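You operate a simulated robot arm through the tools that you are given. There is no shell and no other tool. Be economical: measure what you need, move in short steps, check, and stop when the job is done.

You run a simulated robot arm. Do the job below in one go: nothing can be reset, and whatever is moved stays where it is left.

JOB
Swap the turntable's grey disc for the size on the card.
Fine: clamp the new disc; the old disc goes on the bare end of the press rail.

Only the result counts: the job must be done as asked and must still hold three seconds after the hand-in. Knocking over, shifting, dropping, spilling or breaking anything else fails it.

ROBOT AND FRAMES
A 7-joint arm with a two-finger parallel gripper, fixed in place. Base frame: the origin is at the foot of the arm, x ahead of it, y to its left, z up; the work surface is at about z = 0. Units: mm, rad, N and s.
With the tool pointing down near the work surface it reaches from about 240 to 620 mm from the base axis. Its first joint turns from -1.152 to 1.152 rad. Payload 2.6 kg.
The tool frame sits at the grasp point between the pads (the TCP): z along the fingers, y along the line on which they close. The tips reach 30 mm beyond it. The gripper opens to 94 mm. The fingers are 28 mm wide and 10 mm thick; the gripper's body (50 by 96 mm) begins 55 mm behind the TCP.
Orientation is that of the tool frame in the base frame, as [roll, pitch, yaw] about the fixed x, y, z axes, in that order (R = Rz(yaw) Ry(pitch) Rx(roll)). With the fingers straight down and closing along the base's y, the tool's x points along the base's -x, its y along +y and its z along -z.

CONTROLS
- The arm moves only by the tool move_arm. Its argument "motion" is a list of rows, each a list of 3 entries, a list of its own where there are three numbers: the opening, from 0 (shut) to 1 (fully open), then the shift along the base's x, y, z in mm, then the turn, a rotation vector about the base's x, y, z in rad. In form: [[gripper, [dx, dy, dz], [rx, ry, rz]], ...]. A call has 1 to 10 rows; each row is the pose to reach, as a shift and turn from the pose commanded when the call began. A row lasts 0.2 s, in which the tool goes at most 50 mm and 0.15 rad; a call with a longer step from one row to the next is refused whole, and so is a gripper value outside its range. Where a pose cannot be reached the arm comes as near as it can. A force on the tool above 40 N (or 10 N above the force at the start of the call, whichever is more), or a blocked arm, ends the call early, and 0.2 s more pass. Each finger travels about 72 mm/s and halts on what it meets, pressing with about 38 N; the grip force reading is that of the motor and also rises with nothing between the fingers. The clock runs only during rows and for 0.2 s after the last one: add rows that repeat a pose to give the fingers time. It gives the time, the measured TCP pose, the force on the tool (base axes), the opening and the grip force at its end, in the units of the frame above (readings bear some noise), with the torque about the TCP (base axes, N m) and any sound that the robot's microphone picked up.
- Cameras (640 x 400 px; columns grow to the right, rows downward): "scene" is fixed at [41.3, 433, 575.3]; the picture's right is [-0.74, -0.68, 0.00], its down [-0.31, 0.34, -0.89] and it looks along [0.60, -0.65, -0.46] (base axes); focal length 305 px, centre (320, 200). "wrist" rides on the gripper at [76, 14, -103] in the tool frame; the picture's right is [-0.18, 0.98, 0.00], its down [-0.75, -0.14, -0.64] and it looks along [-0.63, -0.12, 0.77] (tool axes); focal length 243 px, centre (320, 200).
- capture(camera): a new picture of that camera. No time passes.
- point_at(camera, pixels): for up to 12 pixels [column, row] of the newest picture of that camera ("zoom" is the newest enlarged one), the place [x, y, z] in the base frame of the surface seen there, good to about 2 mm. No time passes.
- zoom(camera, box): a new picture of the part [left, top, right, bottom] of that camera's present view, enlarged. No time passes.
- job_done(): hands the job in; it is judged then, once.

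Go step by step. Measure first, check grasps and placings, and put right what went wrong. The budget is 80 turns and 54 pictures, counting those below and the enlarged ones. Unless the task says otherwise, let go and move clear before handing in, and close with one line.

The tools are called after "Call:" by a JSON object that holds its "api" and its "payload". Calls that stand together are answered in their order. move_arm: Moves the arm, as the interface text tells. Its arguments: {"type":"object","properties":{"motion":{"type":"array"}},"required":["motion"]} The other tools are called the same way: capture (camera) takes a picture; point_at (camera, pixels) gives the place of the surface under pixels of a picture; zoom (camera, box) takes an enlarged picture of a part of a camera's view; job_done () hands the job in.

At the start:

```text
clock: 0.0
position: [344.9, 53.7, 392.7]
orientation: [-3.14, 0.001, -3.141]
ft_force: [-0.3, -0.5, 0.3]
torque: [-0.02, 0.01, 0.05]
width: 94.1
gripper_force: 0.0
```

scene: 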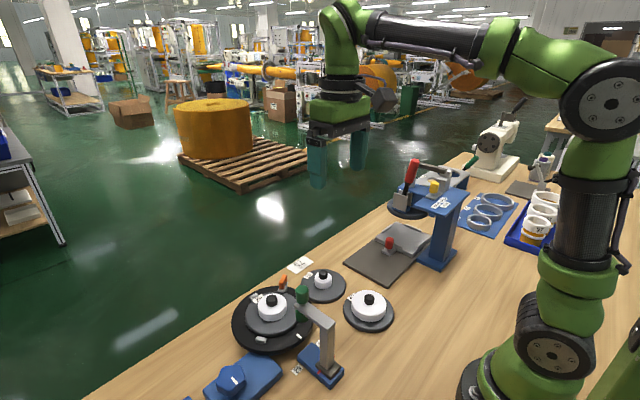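
wrist: 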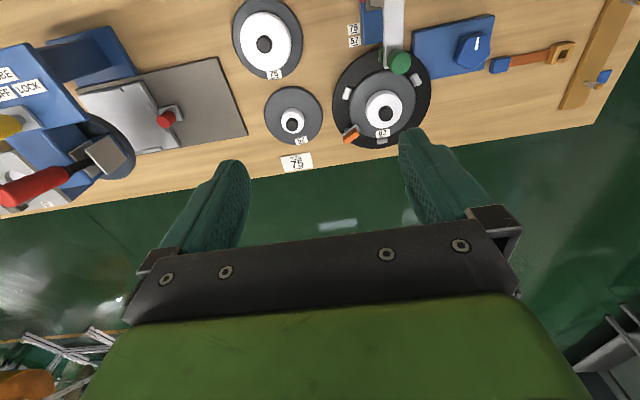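

The pictures show a turntable with a grey disc, two spare discs, a card near (297,162) in the wrist view, and a press device on the left. I'll zoom for details.

Call:
{"api": "zoom", "payload": {"camera": "wrist", "box": [220, 0, 500, 175]}}

Call:
{"api": "zoom", "payload": {"camera": "wrist", "box": [0, 20, 260, 220]}}

Call:
{"api": "zoom", "payload": {"camera": "scene", "box": [180, 240, 420, 400]}}

Call:
{"api": "zoom", "payload": {"camera": "scene", "box": [330, 120, 570, 280]}}

```text
2.29 times, centred on (360, 88) of wrist
```

zoom: 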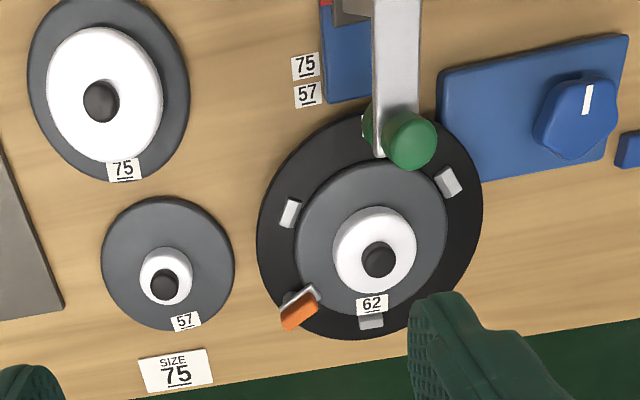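

```text
2.00 times, centred on (130, 120) of wrist
```

zoom: 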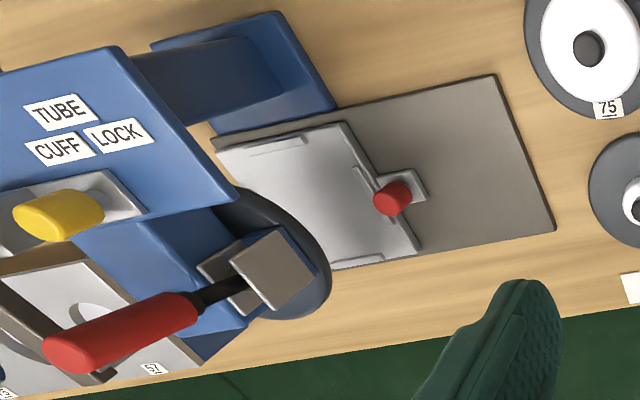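

```text
2.50 times, centred on (300, 320) of scene
```

zoom: 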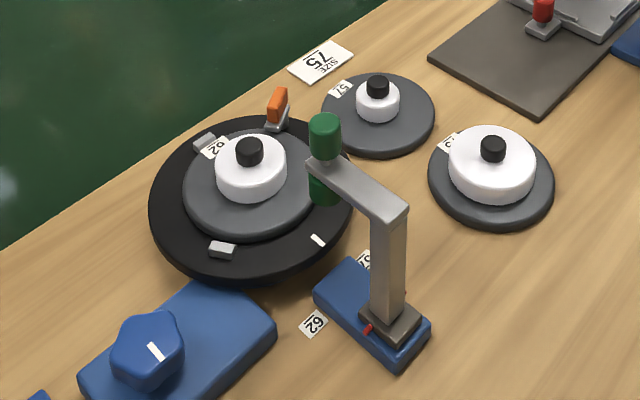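

```text
2.50 times, centred on (450, 200) of scene
```

zoom: 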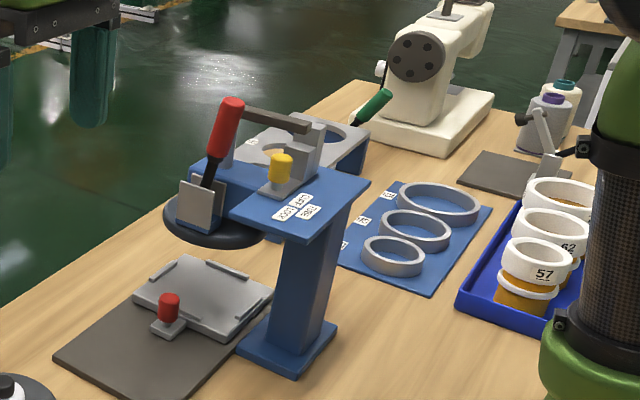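

Card says 75; the turntable holds 62, and the 75 spare is at (264,44). I need closer views of the turntable; measuring and moving the camera.

Call:
{"api": "point_at", "payload": {"camera": "wrist", "pixels": [[264, 44], [252, 30], [291, 123], [385, 113], [382, 92], [400, 63], [351, 134], [390, 20], [296, 162], [166, 118], [220, 100], [150, 100]]}}

Call:
{"api": "zoom", "payload": {"camera": "scene", "box": [225, 260, 345, 340]}}

Call:
{"api": "zoom", "payload": {"camera": "scene", "box": [280, 310, 370, 390]}}

```text
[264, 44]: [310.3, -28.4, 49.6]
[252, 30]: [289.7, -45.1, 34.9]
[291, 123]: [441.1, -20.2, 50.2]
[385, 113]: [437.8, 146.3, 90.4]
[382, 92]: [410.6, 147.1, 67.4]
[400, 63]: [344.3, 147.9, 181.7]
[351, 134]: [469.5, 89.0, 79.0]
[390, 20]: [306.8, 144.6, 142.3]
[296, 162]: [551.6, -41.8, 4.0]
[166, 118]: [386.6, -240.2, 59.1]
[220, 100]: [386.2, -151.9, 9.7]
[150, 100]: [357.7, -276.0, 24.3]
```

```text
5.00 times, centred on (285, 300) of scene
```

zoom: 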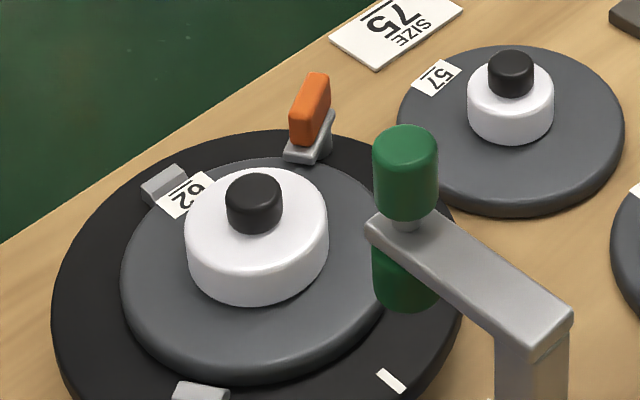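

```text
5.00 times, centred on (325, 350) of scene
```

zoom: 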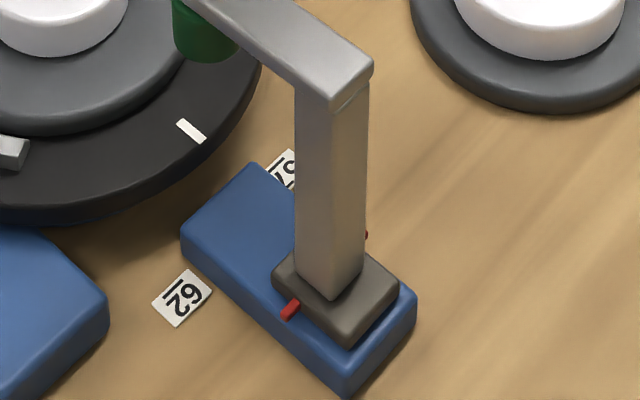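

Next I raise no risk: move back and left at height for a top view of the turntable.

Call:
{"api": "move_arm", "payload": {"motion": [[1, [-30, 35, -20], [0, 0, 0]], [1, [-60, 70, -50], [0, 0, 0]], [1, [-70, 95, -70], [0, 0, 0]], [1, [-70, 95, -70], [0, 0, 0]]]}}

Call:
{"api": "capture", "payload": {"camera": "wrist"}}

```text
refused: row 1 steps farther than a row can; nothing moved
```

```text
45 pictures are left
```

wrist: 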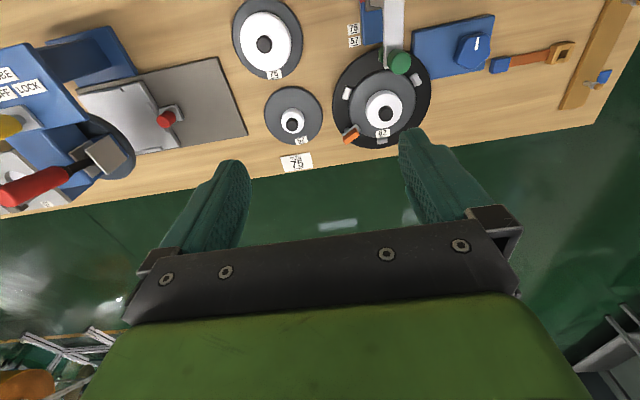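

The call was refused as a step was over 50 mm; smaller steps now.

Call:
{"api": "move_arm", "payload": {"motion": [[1, [-25, 30, -20], [0, 0, 0]], [1, [-50, 60, -45], [0, 0, 0]], [1, [-70, 90, -70], [0, 0, 0]], [1, [-70, 95, -70], [0, 0, 0]]]}}

Call:
{"api": "capture", "payload": {"camera": "wrist"}}

```text
clock: 1.0
position: [276.2, 149.2, 323.3]
orientation: [-3.141, 0.0, -3.141]
ft_force: [0.9, -0.6, 0.3]
torque: [-0.03, 0.0, -0.02]
width: 94.0
gripper_force: 0.0
```

```text
44 pictures are left
```

wrist: 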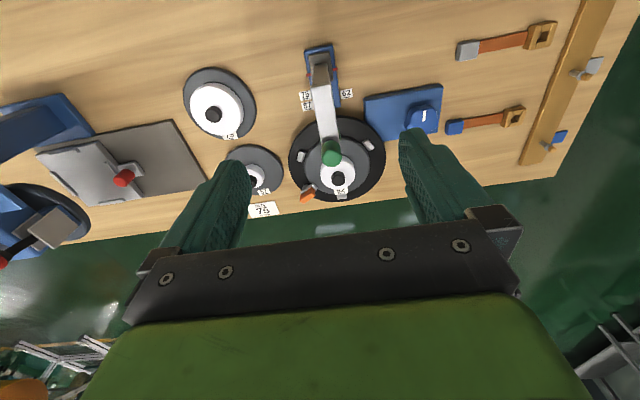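

Call:
{"api": "zoom", "payload": {"camera": "wrist", "box": [270, 30, 470, 210]}}

Call:
{"api": "point_at", "payload": {"camera": "wrist", "pixels": [[331, 156], [322, 75], [338, 180], [305, 153], [368, 145], [340, 196], [308, 195], [350, 158], [320, 186], [381, 178], [212, 113], [339, 118]]}}

```text
2.22 times, centred on (370, 120) of wrist
```

zoom: 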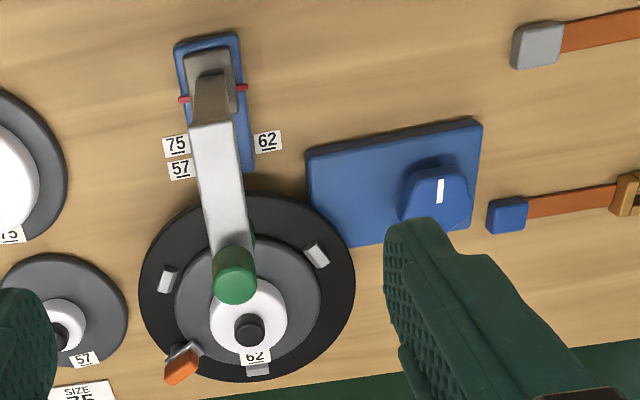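

```text
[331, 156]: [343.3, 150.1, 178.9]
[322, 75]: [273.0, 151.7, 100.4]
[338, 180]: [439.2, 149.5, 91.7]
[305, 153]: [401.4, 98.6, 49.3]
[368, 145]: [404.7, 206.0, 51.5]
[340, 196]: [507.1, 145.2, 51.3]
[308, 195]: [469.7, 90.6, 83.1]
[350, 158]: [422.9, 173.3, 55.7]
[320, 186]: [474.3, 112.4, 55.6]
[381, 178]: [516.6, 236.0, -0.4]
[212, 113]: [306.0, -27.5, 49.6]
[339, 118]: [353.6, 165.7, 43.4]
```

Lugs and an orange-handled clamp surround the 62 disc. I zoom tight on the clamp from both cameras.

Call:
{"api": "zoom", "payload": {"camera": "wrist", "box": [290, 150, 370, 210]}}

Call:
{"api": "zoom", "payload": {"camera": "scene", "box": [265, 265, 313, 297]}}

```text
6.67 times, centred on (330, 180) of wrist
```

zoom: 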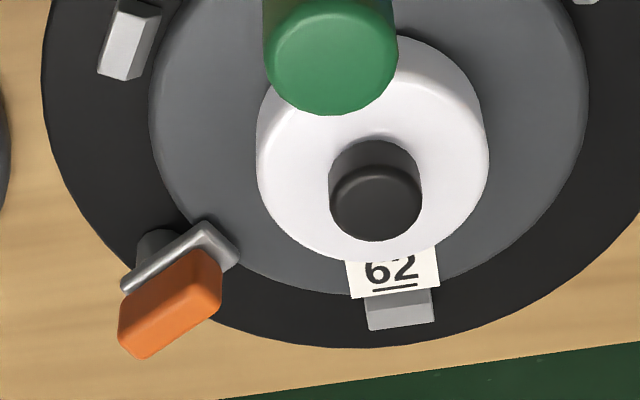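

```text
12.50 times, centred on (289, 281) of scene
```

zoom: 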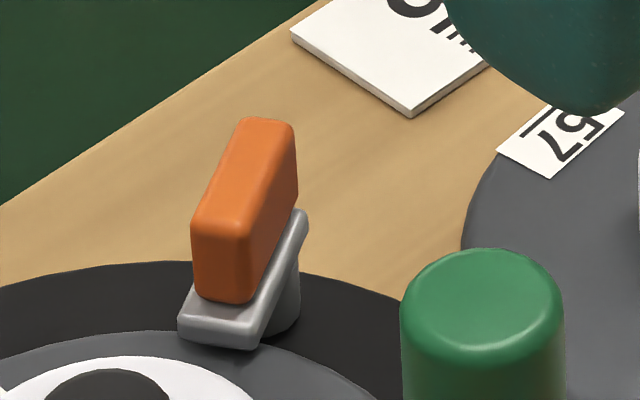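

The clamp's grey nose laps over the disc's rim and pivots on a dark post. I measure its points.

Call:
{"api": "zoom", "payload": {"camera": "wrist", "box": [300, 170, 332, 202]}}

```text
12.50 times, centred on (316, 186) of wrist
```

zoom: 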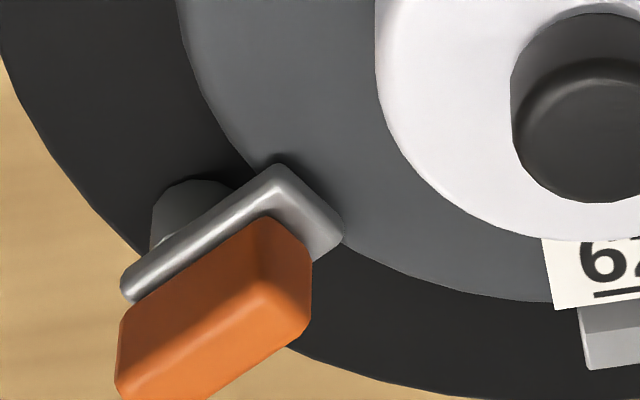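

Call:
{"api": "point_at", "payload": {"camera": "zoom", "pixels": [[135, 285], [275, 175], [335, 235], [325, 245], [160, 340], [290, 270], [260, 225], [130, 375], [175, 195], [200, 250], [570, 110], [150, 255]]}}

```text
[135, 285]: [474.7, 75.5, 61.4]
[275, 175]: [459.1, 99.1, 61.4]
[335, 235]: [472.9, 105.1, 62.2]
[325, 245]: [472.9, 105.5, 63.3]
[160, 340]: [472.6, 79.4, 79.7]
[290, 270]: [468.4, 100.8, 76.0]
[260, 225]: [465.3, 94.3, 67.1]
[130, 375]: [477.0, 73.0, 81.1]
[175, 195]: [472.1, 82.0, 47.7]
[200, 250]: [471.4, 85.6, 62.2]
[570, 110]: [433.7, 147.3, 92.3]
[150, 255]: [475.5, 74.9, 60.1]
```

The clamp plate is radial with fin handle on top. I now measure fin height, disc edges and the rail's bare end.

Call:
{"api": "point_at", "payload": {"camera": "scene", "pixels": [[284.6, 275.2], [282, 282], [281, 288], [279.5, 291], [284, 291.5], [287.5, 287]]}}

Call:
{"api": "point_at", "payload": {"camera": "wrist", "pixels": [[307, 165], [368.5, 163], [186, 98], [255, 107], [203, 70], [228, 103], [212.5, 114], [180, 125], [205, 187], [174, 122], [123, 177], [110, 130]]}}

Call:
{"api": "zoom", "payload": {"camera": "wrist", "box": [20, 50, 270, 220]}}

```text
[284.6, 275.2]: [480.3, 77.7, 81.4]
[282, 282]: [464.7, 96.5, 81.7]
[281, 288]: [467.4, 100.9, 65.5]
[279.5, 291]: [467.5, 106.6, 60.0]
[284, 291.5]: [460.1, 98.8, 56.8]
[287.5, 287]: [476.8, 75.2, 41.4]
```

```text
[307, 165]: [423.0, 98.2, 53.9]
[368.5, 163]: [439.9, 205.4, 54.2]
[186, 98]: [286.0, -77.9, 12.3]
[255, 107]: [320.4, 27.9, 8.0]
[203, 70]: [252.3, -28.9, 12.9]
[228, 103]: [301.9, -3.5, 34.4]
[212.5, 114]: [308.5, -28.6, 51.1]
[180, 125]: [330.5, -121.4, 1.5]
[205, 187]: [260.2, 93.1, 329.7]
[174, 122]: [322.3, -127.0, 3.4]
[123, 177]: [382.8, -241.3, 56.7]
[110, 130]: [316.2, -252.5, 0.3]
```

```text
2.35 times, centred on (145, 135) of wrist
```

zoom: 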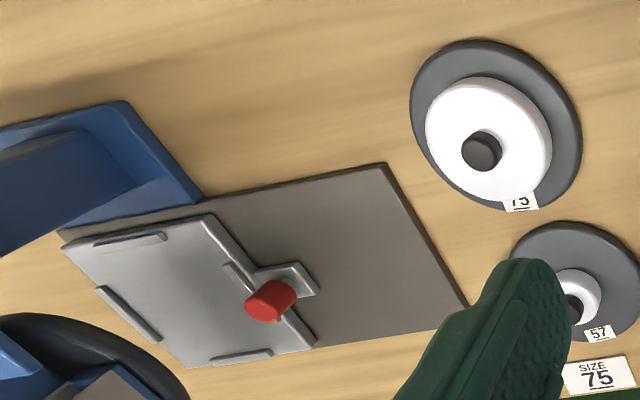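

Discs are ~r 56 and their knobs top at z 51 (table) / 92 (turntable). Now the rail's bare area.

Call:
{"api": "point_at", "payload": {"camera": "zoom", "pixels": [[384, 172], [458, 302], [405, 316], [330, 332], [314, 290], [240, 255], [230, 205], [290, 192], [340, 250], [293, 268], [270, 300], [420, 230]]}}

Call:
{"api": "zoom", "payload": {"camera": "scene", "box": [330, 210, 450, 290]}}

```text
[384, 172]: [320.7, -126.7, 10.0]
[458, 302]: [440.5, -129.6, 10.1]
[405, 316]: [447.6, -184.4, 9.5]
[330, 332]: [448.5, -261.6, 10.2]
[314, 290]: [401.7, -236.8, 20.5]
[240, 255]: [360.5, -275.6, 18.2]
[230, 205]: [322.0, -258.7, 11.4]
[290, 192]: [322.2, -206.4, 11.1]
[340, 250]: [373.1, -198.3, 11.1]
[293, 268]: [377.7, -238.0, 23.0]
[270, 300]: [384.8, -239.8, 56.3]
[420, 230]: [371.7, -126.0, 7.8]
```

```text
5.00 times, centred on (390, 250) of scene
```

zoom: 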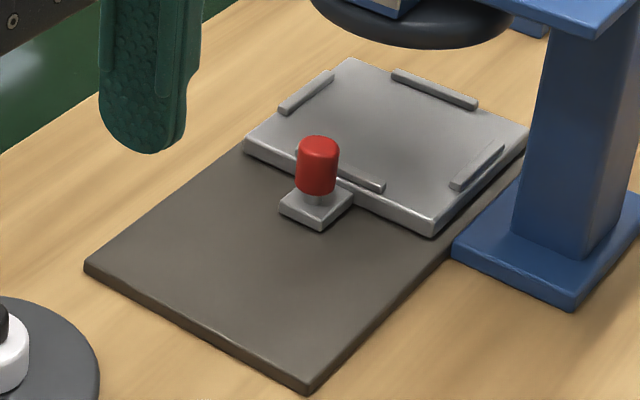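

Clamp fin centre ≈ (473,89), pivot ≈ (479,82), radial. I move above it, turned −1.0 rad.

Call:
{"api": "move_arm", "payload": {"motion": [[0.5, [28, -9, -10], [0, 0, -0.143]], [0.5, [56, -17, -25], [0, 0, -0.286]], [0.5, [84, -26, -40], [0, 0, -0.43]], [0.5, [112, -35, -60], [0, 0, -0.573]], [0.5, [140, -43, -75], [0, 0, -0.717]], [0.5, [168, -52, -95], [0, 0, -0.86]], [0.5, [197, -60.5, -110], [0, 0, -1.004]], [0.5, [197, -60.5, -140], [0, 0, -1.004]], [0.5, [197, -60.5, -160], [0, 0, -1.004]], [0.5, [197, -60.5, -160], [0, 0, -1.004]]]}}

Call:
{"api": "capture", "payload": {"camera": "wrist"}}

```text
clock: 3.2
position: [473.3, 88.7, 164.5]
orientation: [3.141, 0.001, 2.136]
ft_force: [-0.3, -0.1, -0.1]
torque: [0.04, -0.01, -0.01]
width: 46.9
gripper_force: 0.0
```

```text
37 pictures are left
```

wrist: 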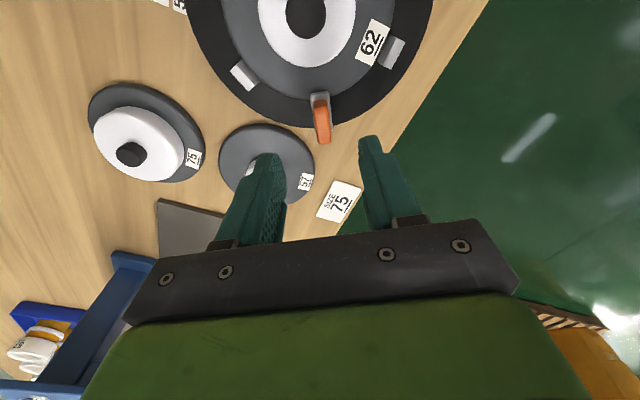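

The fin is visible at (321,118); I zoom to measure it from this angle.

Call:
{"api": "zoom", "payload": {"camera": "wrist", "box": [285, 75, 355, 155]}}

```text
5.00 times, centred on (320, 115) of wrist
```

zoom: 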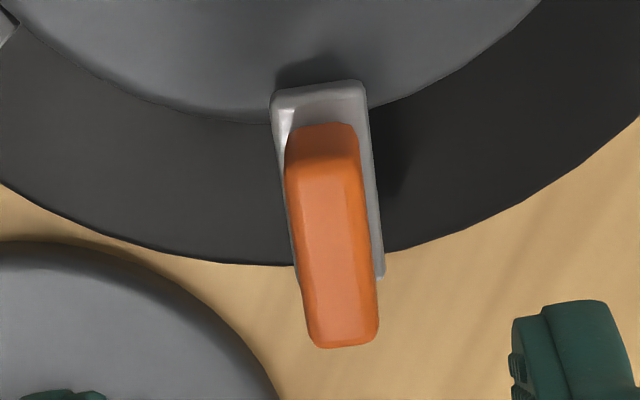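

Call:
{"api": "point_at", "payload": {"camera": "zoom", "pixels": [[320, 168], [340, 335], [320, 250], [298, 250], [350, 250], [320, 135], [320, 95], [280, 105], [362, 100], [380, 270]]}}

```text
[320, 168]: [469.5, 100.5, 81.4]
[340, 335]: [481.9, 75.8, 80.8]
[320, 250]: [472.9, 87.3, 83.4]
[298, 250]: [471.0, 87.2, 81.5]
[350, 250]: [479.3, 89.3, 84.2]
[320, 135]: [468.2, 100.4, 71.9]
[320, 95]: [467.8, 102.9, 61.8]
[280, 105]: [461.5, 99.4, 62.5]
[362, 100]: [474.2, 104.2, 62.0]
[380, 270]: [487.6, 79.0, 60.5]
```

Refined fin centre ≈ (475.5,88), axis ≈119.5°. I descend with tips above the plate and close.

Call:
{"api": "move_arm", "payload": {"motion": [[0.5, [2.2, -0.7, -30], [0, 0, -0.05]], [0.5, [2.2, -0.7, -55], [0, 0, -0.05]], [0.5, [2.2, -0.7, -67], [0, 0, -0.05]], [0.5, [2.2, -0.7, -67], [0, 0, -0.05]], [0.1, [2.2, -0.7, -67], [0, 0, -0.05]], [0.1, [2.2, -0.7, -67], [0, 0, -0.05]], [0.1, [2.2, -0.7, -67], [0, 0, -0.05]]]}}

Call:
{"api": "zoom", "payload": {"camera": "scene", "box": [225, 240, 345, 320]}}

```text
clock: 4.8
position: [474.6, 89.5, 97.2]
orientation: [3.14, -0.001, 2.086]
ft_force: [7.2, 2.4, -4.5]
torque: [-0.13, -0.25, 0.02]
width: 11.9
gripper_force: 45.0
```

```text
5.00 times, centred on (285, 280) of scene
```

zoom: 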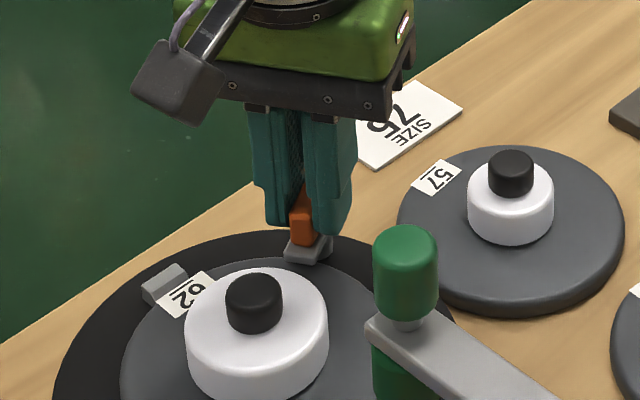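

Fin is gripped (11.9 mm). I test a small CCW turn about the pivot and watch the torque.

Call:
{"api": "move_arm", "payload": {"motion": [[0.1, [-0.5, -0.3, 0], [0, 0, 0.06]], [0.1, [-1.0, -0.6, 0], [0, 0, 0.12]]]}}

```text
clock: 5.4
position: [474.7, 87.6, 97.2]
orientation: [3.138, 0.001, 2.209]
ft_force: [9.6, 10.3, -8.2]
torque: [-0.79, -0.9, 0.05]
width: 11.4
gripper_force: 44.2
```

Torque about z stays small so it turns; I continue a bit and look.

Call:
{"api": "move_arm", "payload": {"motion": [[0.1, [-1.2, -0.8, 0], [0, 0, 0.14]], [0.1, [-2.3, -1.8, 0], [0, 0, 0.28]]]}}

Call:
{"api": "capture", "payload": {"camera": "wrist"}}

Call:
{"api": "zoom", "payload": {"camera": "scene", "box": [225, 240, 345, 320]}}

```text
clock: 6.0
position: [472.4, 86.2, 95.4]
orientation: [3.138, -0.001, 2.492]
ft_force: [27.7, 14.5, -17.9]
torque: [0.84, 0.41, 0.15]
width: 11.6
gripper_force: 45.0
```

```text
34 pictures are left
```

wrist: 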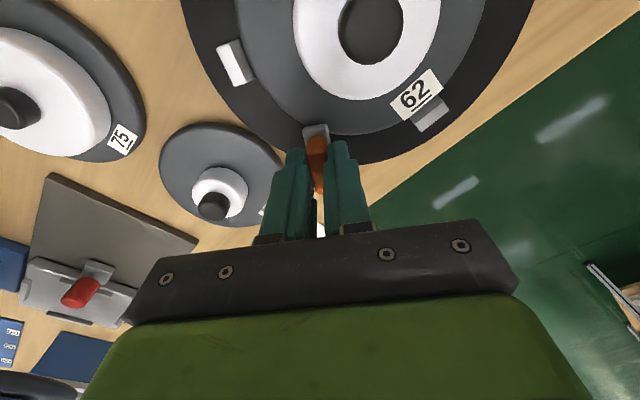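

```text
5.00 times, centred on (285, 280) of scene
```

zoom: 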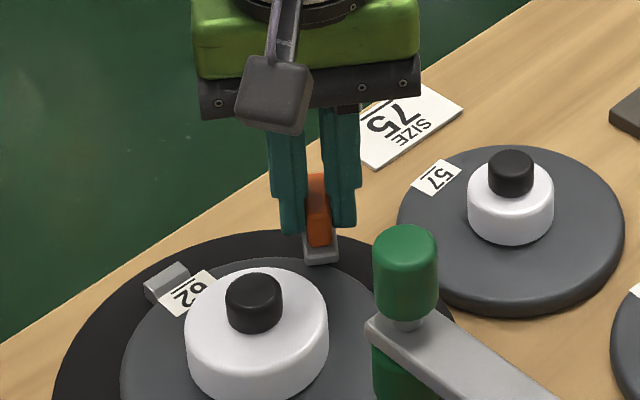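

The clamp turns, the turntable does not. Side force built up, so I relax by opening and shutting with the command eased toward +x.

Call:
{"api": "move_arm", "payload": {"motion": [[0.4, [1.5, 0.8, 1], [0, 0, 0]], [0.4, [1.5, 0.8, 1], [0, 0, 0]], [0.05, [1.5, 0.8, 1], [0, 0, 0]], [0.05, [1.5, 0.8, 1], [0, 0, 0]], [0.05, [1.5, 0.8, 1], [0, 0, 0]]]}}

```text
clock: 7.2
position: [471.8, 86.6, 97.0]
orientation: [3.14, 0.002, 2.488]
ft_force: [7.9, 8.6, -1.4]
torque: [-0.35, -0.8, 0.04]
width: 12.0
gripper_force: 45.0
```

Forces relaxed. Continue the turn about the pivot (479.7,80.6) by 0.45 rad.

Call:
{"api": "move_arm", "payload": {"motion": [[0.05, [-0.8, -1.25, 0], [0, 0, 0.148]], [0.05, [-1.4, -2.6, 0], [0, 0, 0.297]], [0.05, [-1.8, -4.0, 0], [0, 0, 0.445]], [0.4, [-1.8, -4.0, 0], [0, 0, 0.445]], [0.4, [-1.8, -4.0, 0], [0, 0, 0.445]], [0.05, [-1.8, -4.0, 0], [0, 0, 0.445]], [0.05, [-1.8, -4.0, 0], [0, 0, 0.445]], [0.05, [-1.8, -4.0, 0], [0, 0, 0.445]]]}}

Call:
{"api": "zoom", "payload": {"camera": "scene", "box": [225, 240, 345, 320]}}

```text
clock: 9.0
position: [469.7, 84.7, 97.3]
orientation: [3.139, -0.002, 2.938]
ft_force: [1.2, 20.4, -7.1]
torque: [0.0, -1.37, 0.13]
width: 11.9
gripper_force: 45.0
```

```text
5.00 times, centred on (285, 280) of scene
```

zoom: 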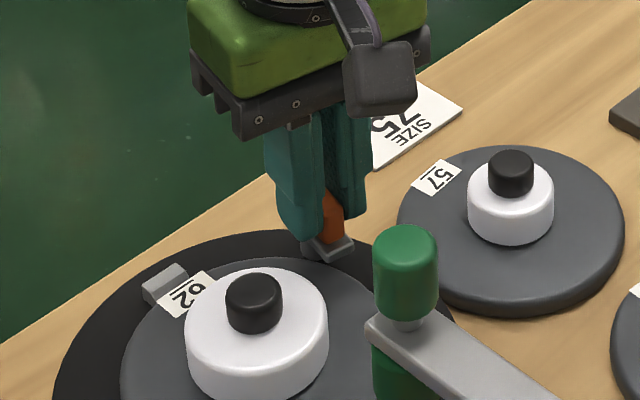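

Clamp is about 49° open. Adjusting for the pivot (478.6,82.8) and turning on by 0.6 rad.

Call:
{"api": "move_arm", "payload": {"motion": [[0.05, [-0.2, 0.65, 0], [0, 0, 0.148]], [0.05, [-0.15, -0.7, 0], [0, 0, 0.297]], [0.05, [0, -2.05, 0], [0, 0, 0.445]], [0.05, [0.5, -3.35, 0], [0, 0, 0.594]]]}}

Call:
{"api": "zoom", "payload": {"camera": "scene", "box": [225, 240, 345, 320]}}

```text
clock: 10.0
position: [470.3, 81.1, 96.9]
orientation: [3.136, -0.003, -2.754]
ft_force: [-3.5, 18.4, -4.3]
torque: [0.13, 0.18, 0.11]
width: 11.7
gripper_force: 45.1
```

```text
5.00 times, centred on (285, 280) of scene
```

zoom: 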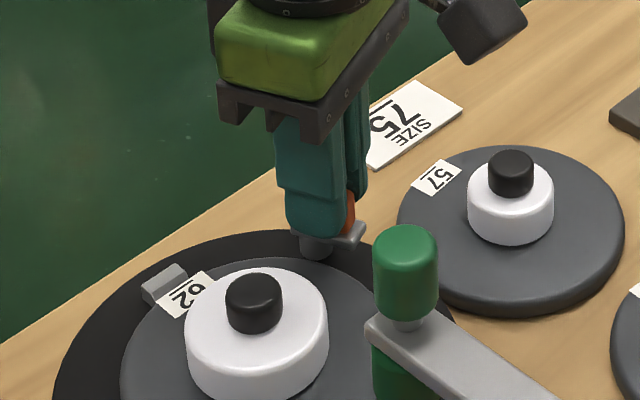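

Nose is off the disc (82°). A last 0.13 rad, then release and lift.

Call:
{"api": "move_arm", "payload": {"motion": [[0.05, [0.3, 0.2, 0], [0, 0, 0.13]], [0.05, [0.3, 0.2, 0], [0, 0, 0.13]], [0.4, [0.3, 0.2, 0], [0, 0, 0.13]], [0.4, [0.3, 0.2, 0], [0, 0, 0.13]], [0.4, [0.3, 0.2, 40], [0, 0, 0.13]], [0.4, [0.3, 0.2, 80], [0, 0, 0.13]], [0.5, [-8, 20, 110], [0, 0, 0.13]], [0.5, [-8, 20, 110], [0, 0, 0.13]]]}}

Call:
{"api": "capture", "payload": {"camera": "wrist"}}

Call:
{"api": "capture", "payload": {"camera": "scene"}}

```text
clock: 11.8
position: [464.4, 97.1, 206.1]
orientation: [-3.141, 0.0, -2.627]
ft_force: [0.0, -0.4, 0.0]
torque: [0.0, -0.01, 0.03]
width: 47.0
gripper_force: 0.1
```

```text
30 pictures are left
```

wrist: 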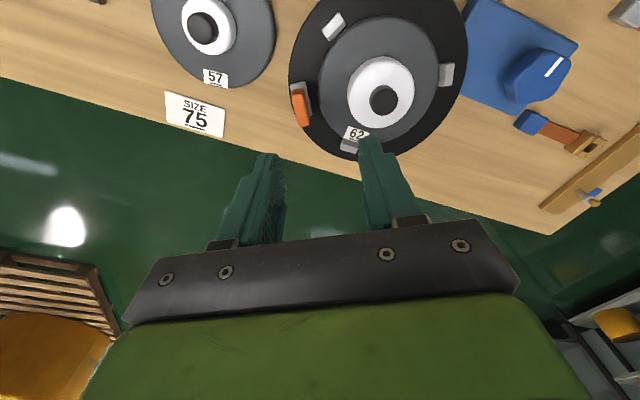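

```text
29 pictures are left
```

scene: 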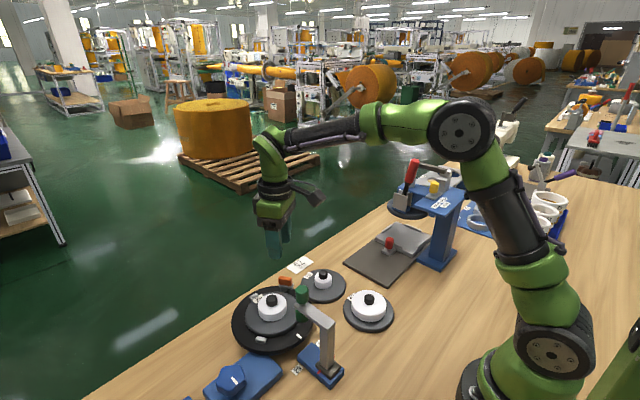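

Clamp open; disc unobstructed. I zoom for exact disc, lug and knob positions.

Call:
{"api": "zoom", "payload": {"camera": "wrist", "box": [280, 0, 480, 165]}}

```text
2.42 times, centred on (380, 82) of wrist
```

zoom: 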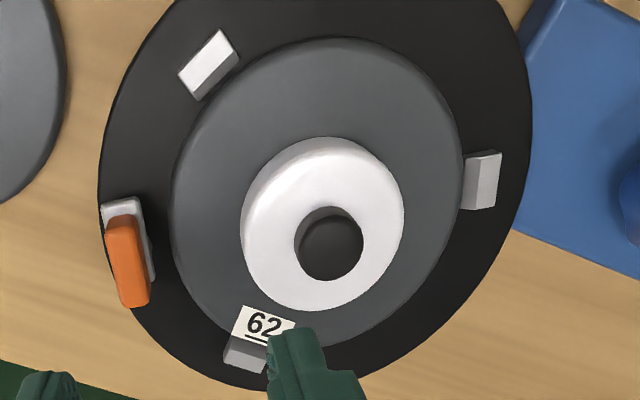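

Call:
{"api": "point_at", "payload": {"camera": "zoom", "pixels": [[332, 247], [302, 247], [362, 247], [332, 215], [178, 210], [455, 190], [330, 45], [210, 62], [482, 175], [245, 352], [250, 225], [398, 225]]}}

```text
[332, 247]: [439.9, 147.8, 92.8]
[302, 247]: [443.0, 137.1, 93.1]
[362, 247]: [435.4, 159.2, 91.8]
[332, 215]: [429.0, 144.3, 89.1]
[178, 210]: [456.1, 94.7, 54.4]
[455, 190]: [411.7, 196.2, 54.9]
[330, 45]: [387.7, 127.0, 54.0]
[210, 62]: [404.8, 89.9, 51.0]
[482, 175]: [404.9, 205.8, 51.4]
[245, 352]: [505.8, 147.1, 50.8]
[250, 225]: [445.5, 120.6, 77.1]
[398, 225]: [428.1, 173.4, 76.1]
```

Disc centre/turntable centre ≈ (439,148), knob top 92, hub top 77. Move over the knob, descend to tips at z 80 and grip.

Call:
{"api": "move_arm", "payload": {"motion": [[0.5, [-13, 26, -10], [0, 0, 0]], [0.5, [-25.2, 50.9, -30], [0, 0, 0]], [0.5, [-25.2, 50.9, -65], [0, 0, 0]], [0.5, [-25.2, 50.9, -85], [0, 0, 0]], [0.5, [-25.2, 50.9, -96], [0, 0, 0]], [0.5, [-25.2, 50.9, -96], [0, 0, 0]], [0.1, [-25.2, 50.9, -96], [0, 0, 0]], [0.1, [-25.2, 50.9, -96], [0, 0, 0]], [0.1, [-25.2, 50.9, -96], [0, 0, 0]]]}}

Call:
{"api": "zoom", "payload": {"camera": "scene", "box": [210, 200, 360, 350]}}

```text
clock: 13.8
position: [437.9, 148.6, 110.5]
orientation: [3.141, 0.001, -2.626]
ft_force: [-0.2, -0.2, -0.5]
torque: [-0.03, -0.12, -0.01]
width: 23.1
gripper_force: 38.4
```

```text
2.67 times, centred on (285, 275) of scene
```

zoom: 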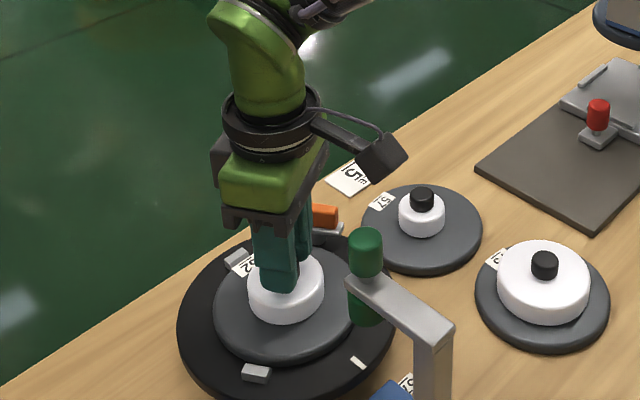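

Knob gripped at 23 mm. Lift straight up and check.

Call:
{"api": "move_arm", "payload": {"motion": [[0.1, [0, 0, 5], [0, 0, 0]], [0.1, [0, 0, 20], [0, 0, 0]], [0.1, [0, 0, 45], [0, 0, 0]], [0.1, [0, 0, 80], [0, 0, 0]], [0.1, [0, 0, 110], [0, 0, 0]], [0.1, [0, 0, 110], [0, 0, 0]]]}}

Call:
{"api": "capture", "payload": {"camera": "wrist"}}

Call:
{"api": "capture", "payload": {"camera": "scene"}}

```text
clock: 15.2
position: [438.4, 149.4, 222.8]
orientation: [3.141, 0.0, -2.627]
ft_force: [0.9, -0.3, -3.3]
torque: [-0.06, -0.01, 0.03]
width: 22.9
gripper_force: 38.1
```

```text
26 pictures are left
```

wrist: 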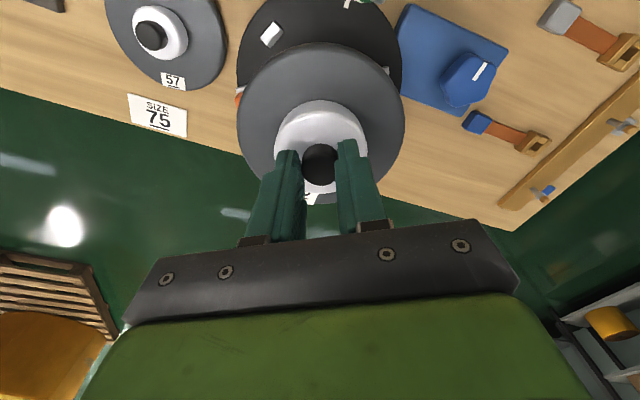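

```text
25 pictures are left
```

scene: 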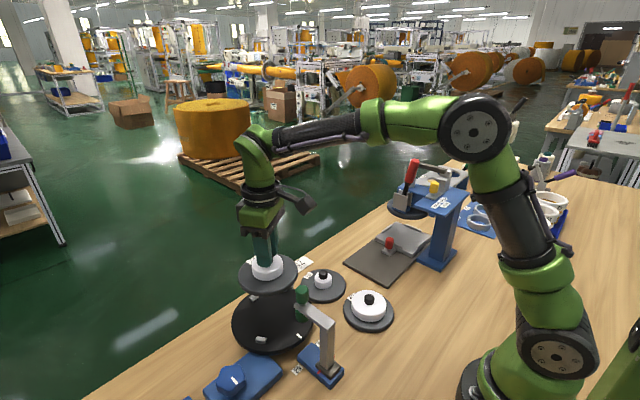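

Disc 62 is held level. Before carrying it to the rail I measure the press obstacles and bracket edge.

Call:
{"api": "zoom", "payload": {"camera": "scene", "box": [340, 140, 480, 290]}}

```text
2.67 times, centred on (410, 215) of scene
```

zoom: 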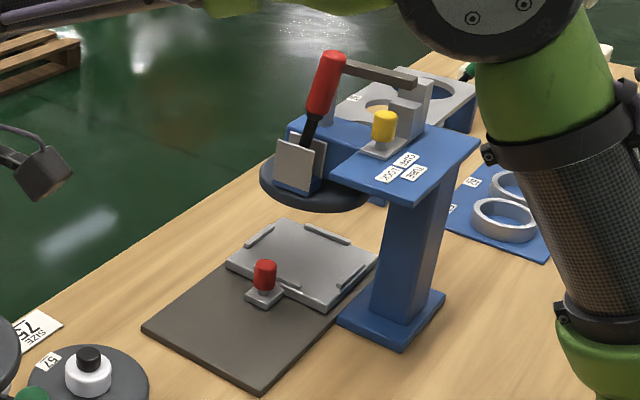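

Call:
{"api": "point_at", "payload": {"camera": "zoom", "pixels": [[320, 205], [300, 155], [325, 70], [395, 190], [265, 303], [250, 293], [283, 292], [150, 327], [262, 385], [345, 322], [365, 170], [265, 270]]}}

```text
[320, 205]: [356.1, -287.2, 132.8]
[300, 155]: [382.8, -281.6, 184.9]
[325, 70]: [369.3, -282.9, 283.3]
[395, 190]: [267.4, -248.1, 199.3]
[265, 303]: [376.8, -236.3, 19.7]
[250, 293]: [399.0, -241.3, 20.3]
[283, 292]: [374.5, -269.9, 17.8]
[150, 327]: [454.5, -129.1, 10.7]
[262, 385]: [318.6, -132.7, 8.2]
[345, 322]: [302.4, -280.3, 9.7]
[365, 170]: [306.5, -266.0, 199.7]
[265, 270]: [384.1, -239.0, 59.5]
```

Bracket edge is y≈−234, press head starts at y≈−281. I carry the disc to above (386,−174).

Call:
{"api": "move_arm", "payload": {"motion": [[0.1, [0, -40, 0], [0, 0, 0]], [0.1, [-3, -85, 0], [0, 0, -0.1]], [0.1, [-11, -130, 0], [0, 0, -0.2]], [0.1, [-20, -175, 0], [0, 0, -0.3]], [0.1, [-29, -220, 0], [0, 0, -0.4]], [0.1, [-38, -263, 0], [0, 0, -0.515]], [0.1, [-46, -300, -20], [0, 0, -0.515]], [0.1, [-52.4, -323, -60], [0, 0, -0.515]], [0.1, [-52.4, -323, -95], [0, 0, -0.515]], [0.1, [-52.4, -323, -95], [0, 0, -0.515]]]}}

Call:
{"api": "capture", "payload": {"camera": "wrist"}}

Call:
{"api": "zoom", "payload": {"camera": "scene", "box": [340, 140, 480, 290]}}

```text
clock: 17.4
position: [386.1, -172.5, 125.3]
orientation: [-3.141, -0.001, 3.14]
ft_force: [-0.1, -0.2, -3.9]
torque: [-0.01, 0.03, 0.01]
width: 23.0
gripper_force: 38.5
```

```text
23 pictures are left
```

wrist: 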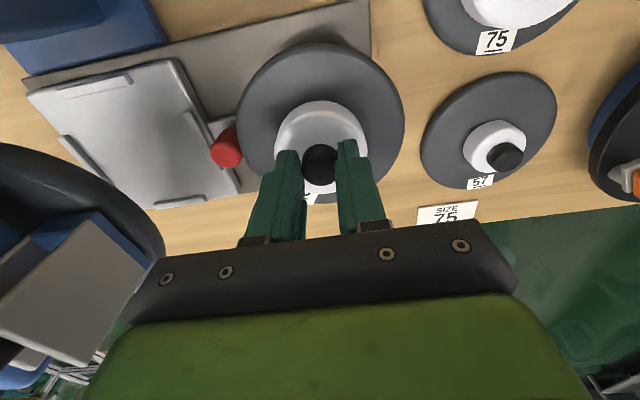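

```text
2.67 times, centred on (410, 215) of scene
```

zoom: 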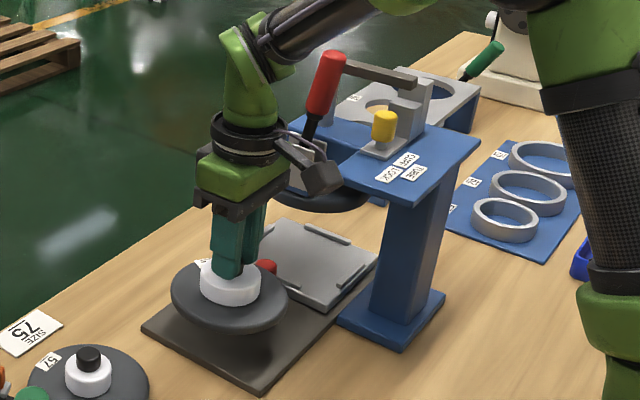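

Aligned over the bare end with clearance to the red knob. Descend gently until contact.

Call:
{"api": "move_arm", "payload": {"motion": [[0.1, [0, 0, -20], [0, 0, 0]], [0.1, [0, 0, -36], [0, 0, 0]], [0.1, [0, 0, -41], [0, 0, 0]], [0.1, [0, 0, -43], [0, 0, 0]], [0.1, [0, 0, -44.5], [0, 0, 0]], [0.1, [0, 0, -46], [0, 0, 0]], [0.1, [0, 0, -47], [0, 0, 0]]]}}

Call:
{"api": "zoom", "payload": {"camera": "scene", "box": [340, 180, 450, 290]}}

```text
clock: 19.0
position: [385.8, -173.6, 78.8]
orientation: [-3.141, -0.001, 3.14]
ft_force: [0.2, 0.5, -4.2]
torque: [0.03, 0.01, -0.06]
width: 22.9
gripper_force: 38.2
```

```text
3.64 times, centred on (395, 235) of scene
```

zoom: 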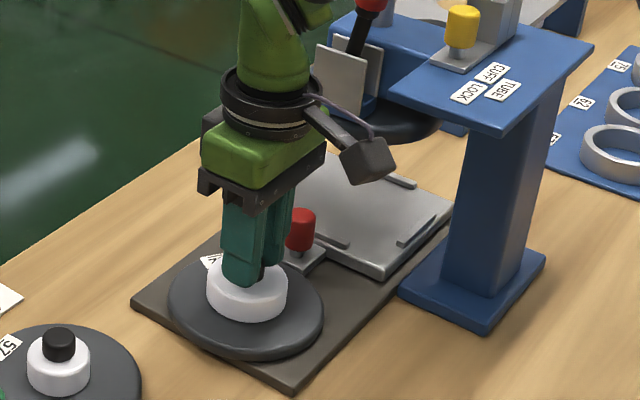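

Still bearing the weight (−4.2 N), almost down; lower by half-millimetre steps until load comes off.

Call:
{"api": "move_arm", "payload": {"motion": [[0.1, [0, 0, -0.7], [0, 0, 0]], [0.1, [0, 0, -1.4], [0, 0, 0]], [0.1, [0, 0, -2.1], [0, 0, 0]]]}}

```text
clock: 19.8
position: [385.5, -174.0, 78.9]
orientation: [3.141, 0.002, 3.14]
ft_force: [-7.4, 2.0, 18.8]
torque: [0.23, 0.55, 0.08]
width: 23.3
gripper_force: 38.1
```

Contact made (+18.8 N). Ease up slightly, open, and rise clear.

Call:
{"api": "move_arm", "payload": {"motion": [[0.1, [0, 0, 1.4], [0, 0, 0]], [0.1, [0, 0, 1.4], [0, 0, 0]], [0.45, [0, 0, 1.4], [0, 0, 0]], [0.45, [0, 0, 1.4], [0, 0, 0]], [0.45, [0, 0, 20], [0, 0, 0]], [0.45, [0, 0, 60], [0, 0, 0]], [0.45, [0, 15, 100], [0, 0, 0]], [0.45, [0, 40, 140], [0, 0, 0]], [0.45, [0, 40, 140], [0, 0, 0]]]}}

Call:
{"api": "capture", "payload": {"camera": "wrist"}}

Call:
{"api": "zoom", "payload": {"camera": "scene", "box": [340, 180, 450, 290]}}

```text
clock: 21.8
position: [386.4, -133.2, 220.0]
orientation: [-3.141, 0.002, 3.14]
ft_force: [0.5, -0.2, 0.5]
torque: [-0.01, 0.0, 0.0]
width: 42.1
gripper_force: 0.1
```

```text
20 pictures are left
```

wrist: 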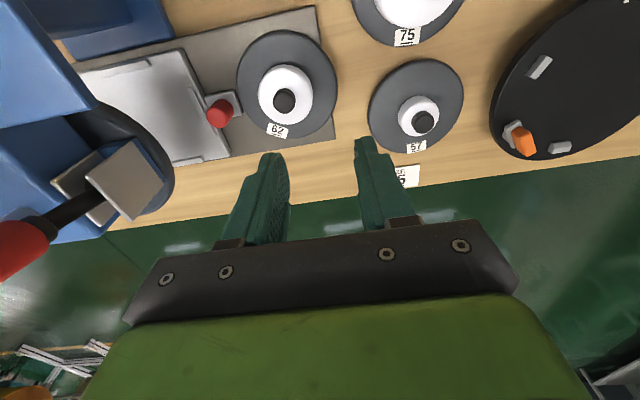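

```text
3.64 times, centred on (395, 235) of scene
```

zoom: 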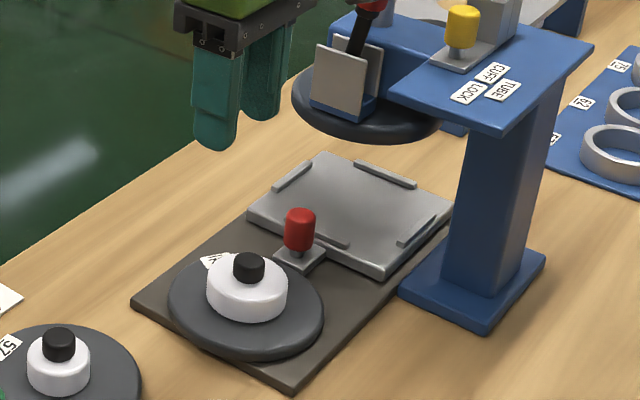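

Old disc sits on the rail's bare end, clear of the bracket. Next I move above the 75 disc for measuring.

Call:
{"api": "move_arm", "payload": {"motion": [[0.5, [-18, 22, 0], [0, 0, 0.1]], [0.5, [-36, 48, 0], [0, 0, 0.2]], [0.5, [-56, 75, 0], [0, 0, 0.35]], [0.5, [-78, 104, 0], [0, 0, 0.5]], [0.5, [-78, 104, -30], [0, 0, 0.515]], [0.5, [-78, 104, -30], [0, 0, 0.515]]]}}

Call:
{"api": "capture", "payload": {"camera": "wrist"}}

Call:
{"api": "zoom", "payload": {"camera": "scene", "box": [225, 260, 345, 360]}}

```text
clock: 23.2
position: [309.2, -29.4, 185.9]
orientation: [3.141, -0.001, -2.626]
ft_force: [0.0, -0.8, -0.2]
torque: [-0.01, 0.01, 0.02]
width: 47.2
gripper_force: 0.1
```

```text
18 pictures are left
```

wrist: 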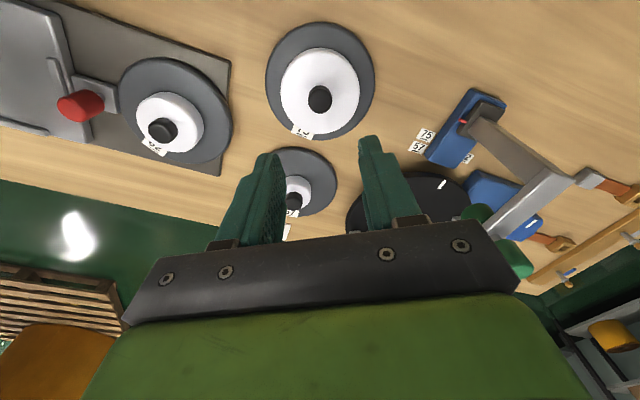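

```text
4.00 times, centred on (285, 310) of scene
```

zoom: 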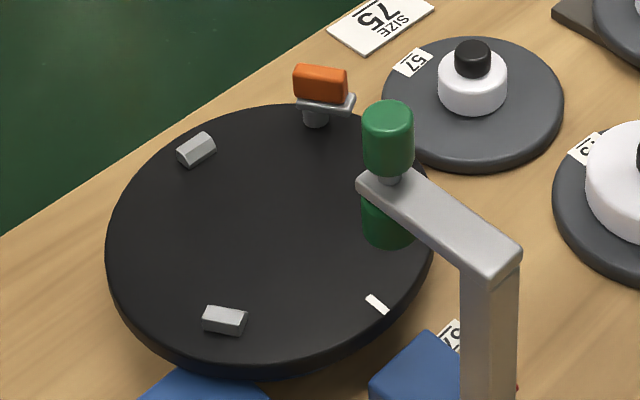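

Turntable is bare without a spindle: only lugs locate the disc. Measure the 75's knob at (320,98).

Call:
{"api": "point_at", "payload": {"camera": "wrist", "pixels": [[320, 99], [309.5, 99], [330.5, 99], [320, 89], [320, 109], [300, 75], [269, 80], [371, 80], [318, 26], [315, 134]]}}

Call:
{"api": "point_at", "payload": {"camera": "zoom", "pixels": [[230, 230], [300, 200], [200, 148], [228, 315], [330, 85], [318, 75]]}}

```text
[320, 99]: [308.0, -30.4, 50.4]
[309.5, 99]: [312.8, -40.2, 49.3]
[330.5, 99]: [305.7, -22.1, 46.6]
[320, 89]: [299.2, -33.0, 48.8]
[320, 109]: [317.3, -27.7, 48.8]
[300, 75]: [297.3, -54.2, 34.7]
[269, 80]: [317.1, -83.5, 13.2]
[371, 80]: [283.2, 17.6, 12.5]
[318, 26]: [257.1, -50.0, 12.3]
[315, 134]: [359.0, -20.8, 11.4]
```

```text
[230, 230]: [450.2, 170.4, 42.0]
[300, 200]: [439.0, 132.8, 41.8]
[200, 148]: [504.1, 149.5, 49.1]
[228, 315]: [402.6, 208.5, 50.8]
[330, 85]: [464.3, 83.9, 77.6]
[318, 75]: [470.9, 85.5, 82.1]
```

Knob at (308.2,−30.6). Descend and grip.

Call:
{"api": "move_arm", "payload": {"motion": [[0.5, [-1, -1.2, -40], [0, 0, 0]], [0.5, [-1, -1.2, -80], [0, 0, 0]], [0.5, [-1, -1.2, -105], [0, 0, 0]], [0.5, [-1, -1.2, -117], [0, 0, 0]], [0.5, [-1, -1.2, -117], [0, 0, 0]], [0.1, [-1, -1.2, -117], [0, 0, 0]], [0.1, [-1, -1.2, -117], [0, 0, 0]], [0.1, [-1, -1.2, -117], [0, 0, 0]]]}}

Call:
{"api": "capture", "payload": {"camera": "wrist"}}

```text
clock: 25.0
position: [308.9, -31.2, 67.9]
orientation: [-3.141, 0.0, -2.626]
ft_force: [0.3, 0.8, -0.1]
torque: [0.0, 0.01, -0.01]
width: 23.3
gripper_force: 38.1
```

```text
16 pictures are left
```

wrist: 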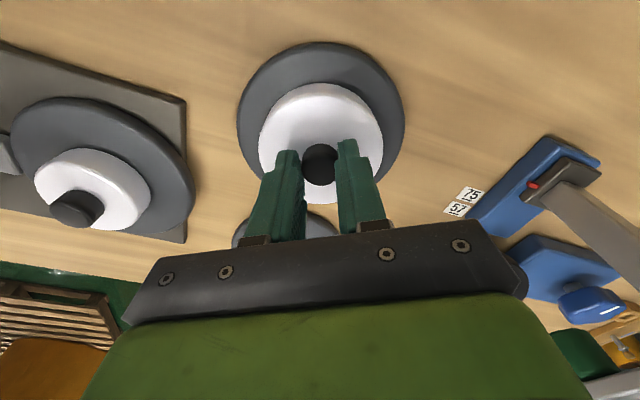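

Grip looks identical to the 62's hold. Lift, then go around in +x before +y to avoid the roller post.

Call:
{"api": "move_arm", "payload": {"motion": [[0.1, [0, 0, 10], [0, 0, 0]], [0.1, [0, 0, 50], [0, 0, 0]], [0.1, [0, 0, 95], [0, 0, 0]], [0.1, [20, 0, 135], [0, 0, 0]], [0.1, [60, 0, 155], [0, 0, 0]], [0.1, [105, 0, 155], [0, 0, 0]], [0.1, [130, 30, 155], [0, 0, 0]], [0.1, [130, 75, 155], [0, 0, 0]], [0.1, [130, 120, 155], [0, 0, 0]], [0.1, [130, 120, 155], [0, 0, 0]]]}}

```text
clock: 27.2
position: [437.7, 87.5, 224.7]
orientation: [3.141, 0.001, -2.629]
ft_force: [0.1, 0.3, -4.5]
torque: [0.04, -0.04, -0.02]
width: 23.0
gripper_force: 37.8
```

Call:
{"api": "move_arm", "payload": {"motion": [[0.1, [0.8, 30, 0], [0, 0, 0]], [0.1, [0.8, 60.7, 0], [0, 0, 0]], [0.1, [0.8, 60.7, -40], [0, 0, 0]], [0.1, [0.8, 60.7, -70], [0, 0, 0]], [0.1, [0.8, 60.7, -90], [0, 0, 0]], [0.1, [0.8, 60.7, -90], [0, 0, 0]]]}}

Call:
{"api": "zoom", "payload": {"camera": "scene", "box": [215, 240, 345, 360]}}

Call:
{"api": "capture", "payload": {"camera": "wrist"}}

```text
clock: 28.6
position: [437.5, 151.6, 134.7]
orientation: [3.141, 0.0, -2.627]
ft_force: [-0.2, 0.0, -5.7]
torque: [-0.01, 0.03, -0.01]
width: 22.9
gripper_force: 38.1
```

```text
3.33 times, centred on (280, 300) of scene
```

zoom: 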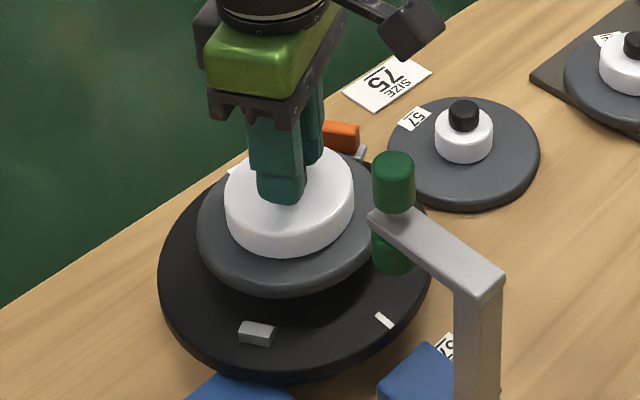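

```text
14 pictures are left
```

wrist: 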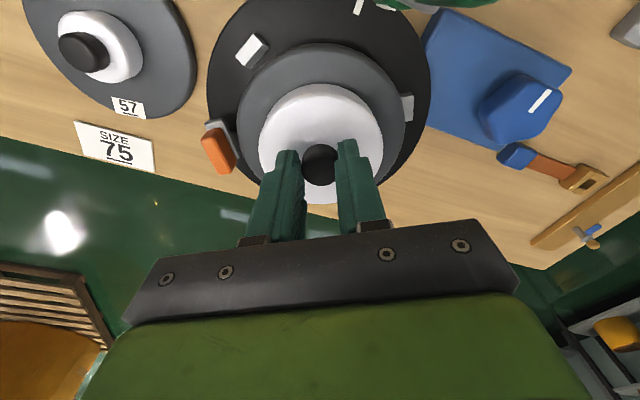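

The readout says y≈151.6; I check the disc's rim and the lugs directly.

Call:
{"api": "point_at", "payload": {"camera": "wrist", "pixels": [[241, 112], [401, 112], [322, 46], [265, 65], [376, 65], [252, 48], [407, 105], [320, 165], [218, 150]]}}

```text
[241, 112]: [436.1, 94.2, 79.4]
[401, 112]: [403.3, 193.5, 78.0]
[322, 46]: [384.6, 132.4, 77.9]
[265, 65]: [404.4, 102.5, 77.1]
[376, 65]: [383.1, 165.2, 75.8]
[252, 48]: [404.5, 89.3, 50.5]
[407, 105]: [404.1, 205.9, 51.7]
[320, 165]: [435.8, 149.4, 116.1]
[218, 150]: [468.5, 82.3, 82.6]
```

Disc centre is ~2.5 mm too far in y. Correct by (+1,−2.8) and lower partway.

Call:
{"api": "move_arm", "payload": {"motion": [[0.1, [1, -2.8, -5], [0, 0, 0]], [0.1, [1, -2.8, -9], [0, 0, 0]], [0.1, [1, -2.8, -9], [0, 0, 0]]]}}

Call:
{"api": "capture", "payload": {"camera": "wrist"}}

```text
clock: 29.4
position: [437.1, 145.8, 126.5]
orientation: [-3.141, 0.001, -2.627]
ft_force: [-0.1, 0.0, -4.6]
torque: [-0.01, 0.01, 0.0]
width: 23.1
gripper_force: 37.9
```

```text
13 pictures are left
```

wrist: 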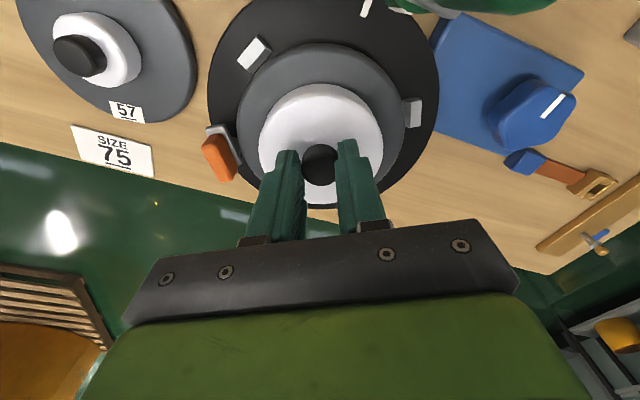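

TCP readings are noisy by a couple of mm; I take several still readings to average.

Call:
{"api": "move_arm", "payload": {"motion": [[0.1, [0, 0, 0], [0, 0, 0]]]}}

Call:
{"api": "move_arm", "payload": {"motion": [[0.1, [0, 0, 0], [0, 0, 0]]]}}

Call:
{"api": "move_arm", "payload": {"motion": [[0.1, [0, 0, 0], [0, 0, 0]]]}}

Call:
{"api": "point_at", "payload": {"camera": "wrist", "pixels": [[241, 112], [401, 112], [322, 46], [265, 66], [376, 66], [253, 53], [412, 112], [320, 165], [320, 160]]}}

```text
clock: 29.8
position: [438.6, 145.3, 125.4]
orientation: [3.14, 0.001, -2.626]
ft_force: [-0.9, -0.7, -4.8]
torque: [-0.04, -0.02, 0.0]
width: 23.1
gripper_force: 37.9
```

```text
clock: 30.2
position: [438.8, 147.7, 125.8]
orientation: [-3.14, 0.001, -2.627]
ft_force: [0.3, 1.1, -4.7]
torque: [0.01, -0.02, -0.01]
width: 22.9
gripper_force: 37.7
```

```text
clock: 30.6
position: [437.9, 147.5, 126.3]
orientation: [-3.141, -0.001, -2.627]
ft_force: [-0.2, -0.7, -4.3]
torque: [0.02, 0.04, 0.02]
width: 23.0
gripper_force: 38.2
```

```text
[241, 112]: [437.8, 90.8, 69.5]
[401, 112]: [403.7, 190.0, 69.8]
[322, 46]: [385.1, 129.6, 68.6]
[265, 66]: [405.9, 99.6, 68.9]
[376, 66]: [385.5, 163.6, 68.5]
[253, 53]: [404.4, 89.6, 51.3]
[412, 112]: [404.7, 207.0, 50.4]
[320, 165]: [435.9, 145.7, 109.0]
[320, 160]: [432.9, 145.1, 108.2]
```

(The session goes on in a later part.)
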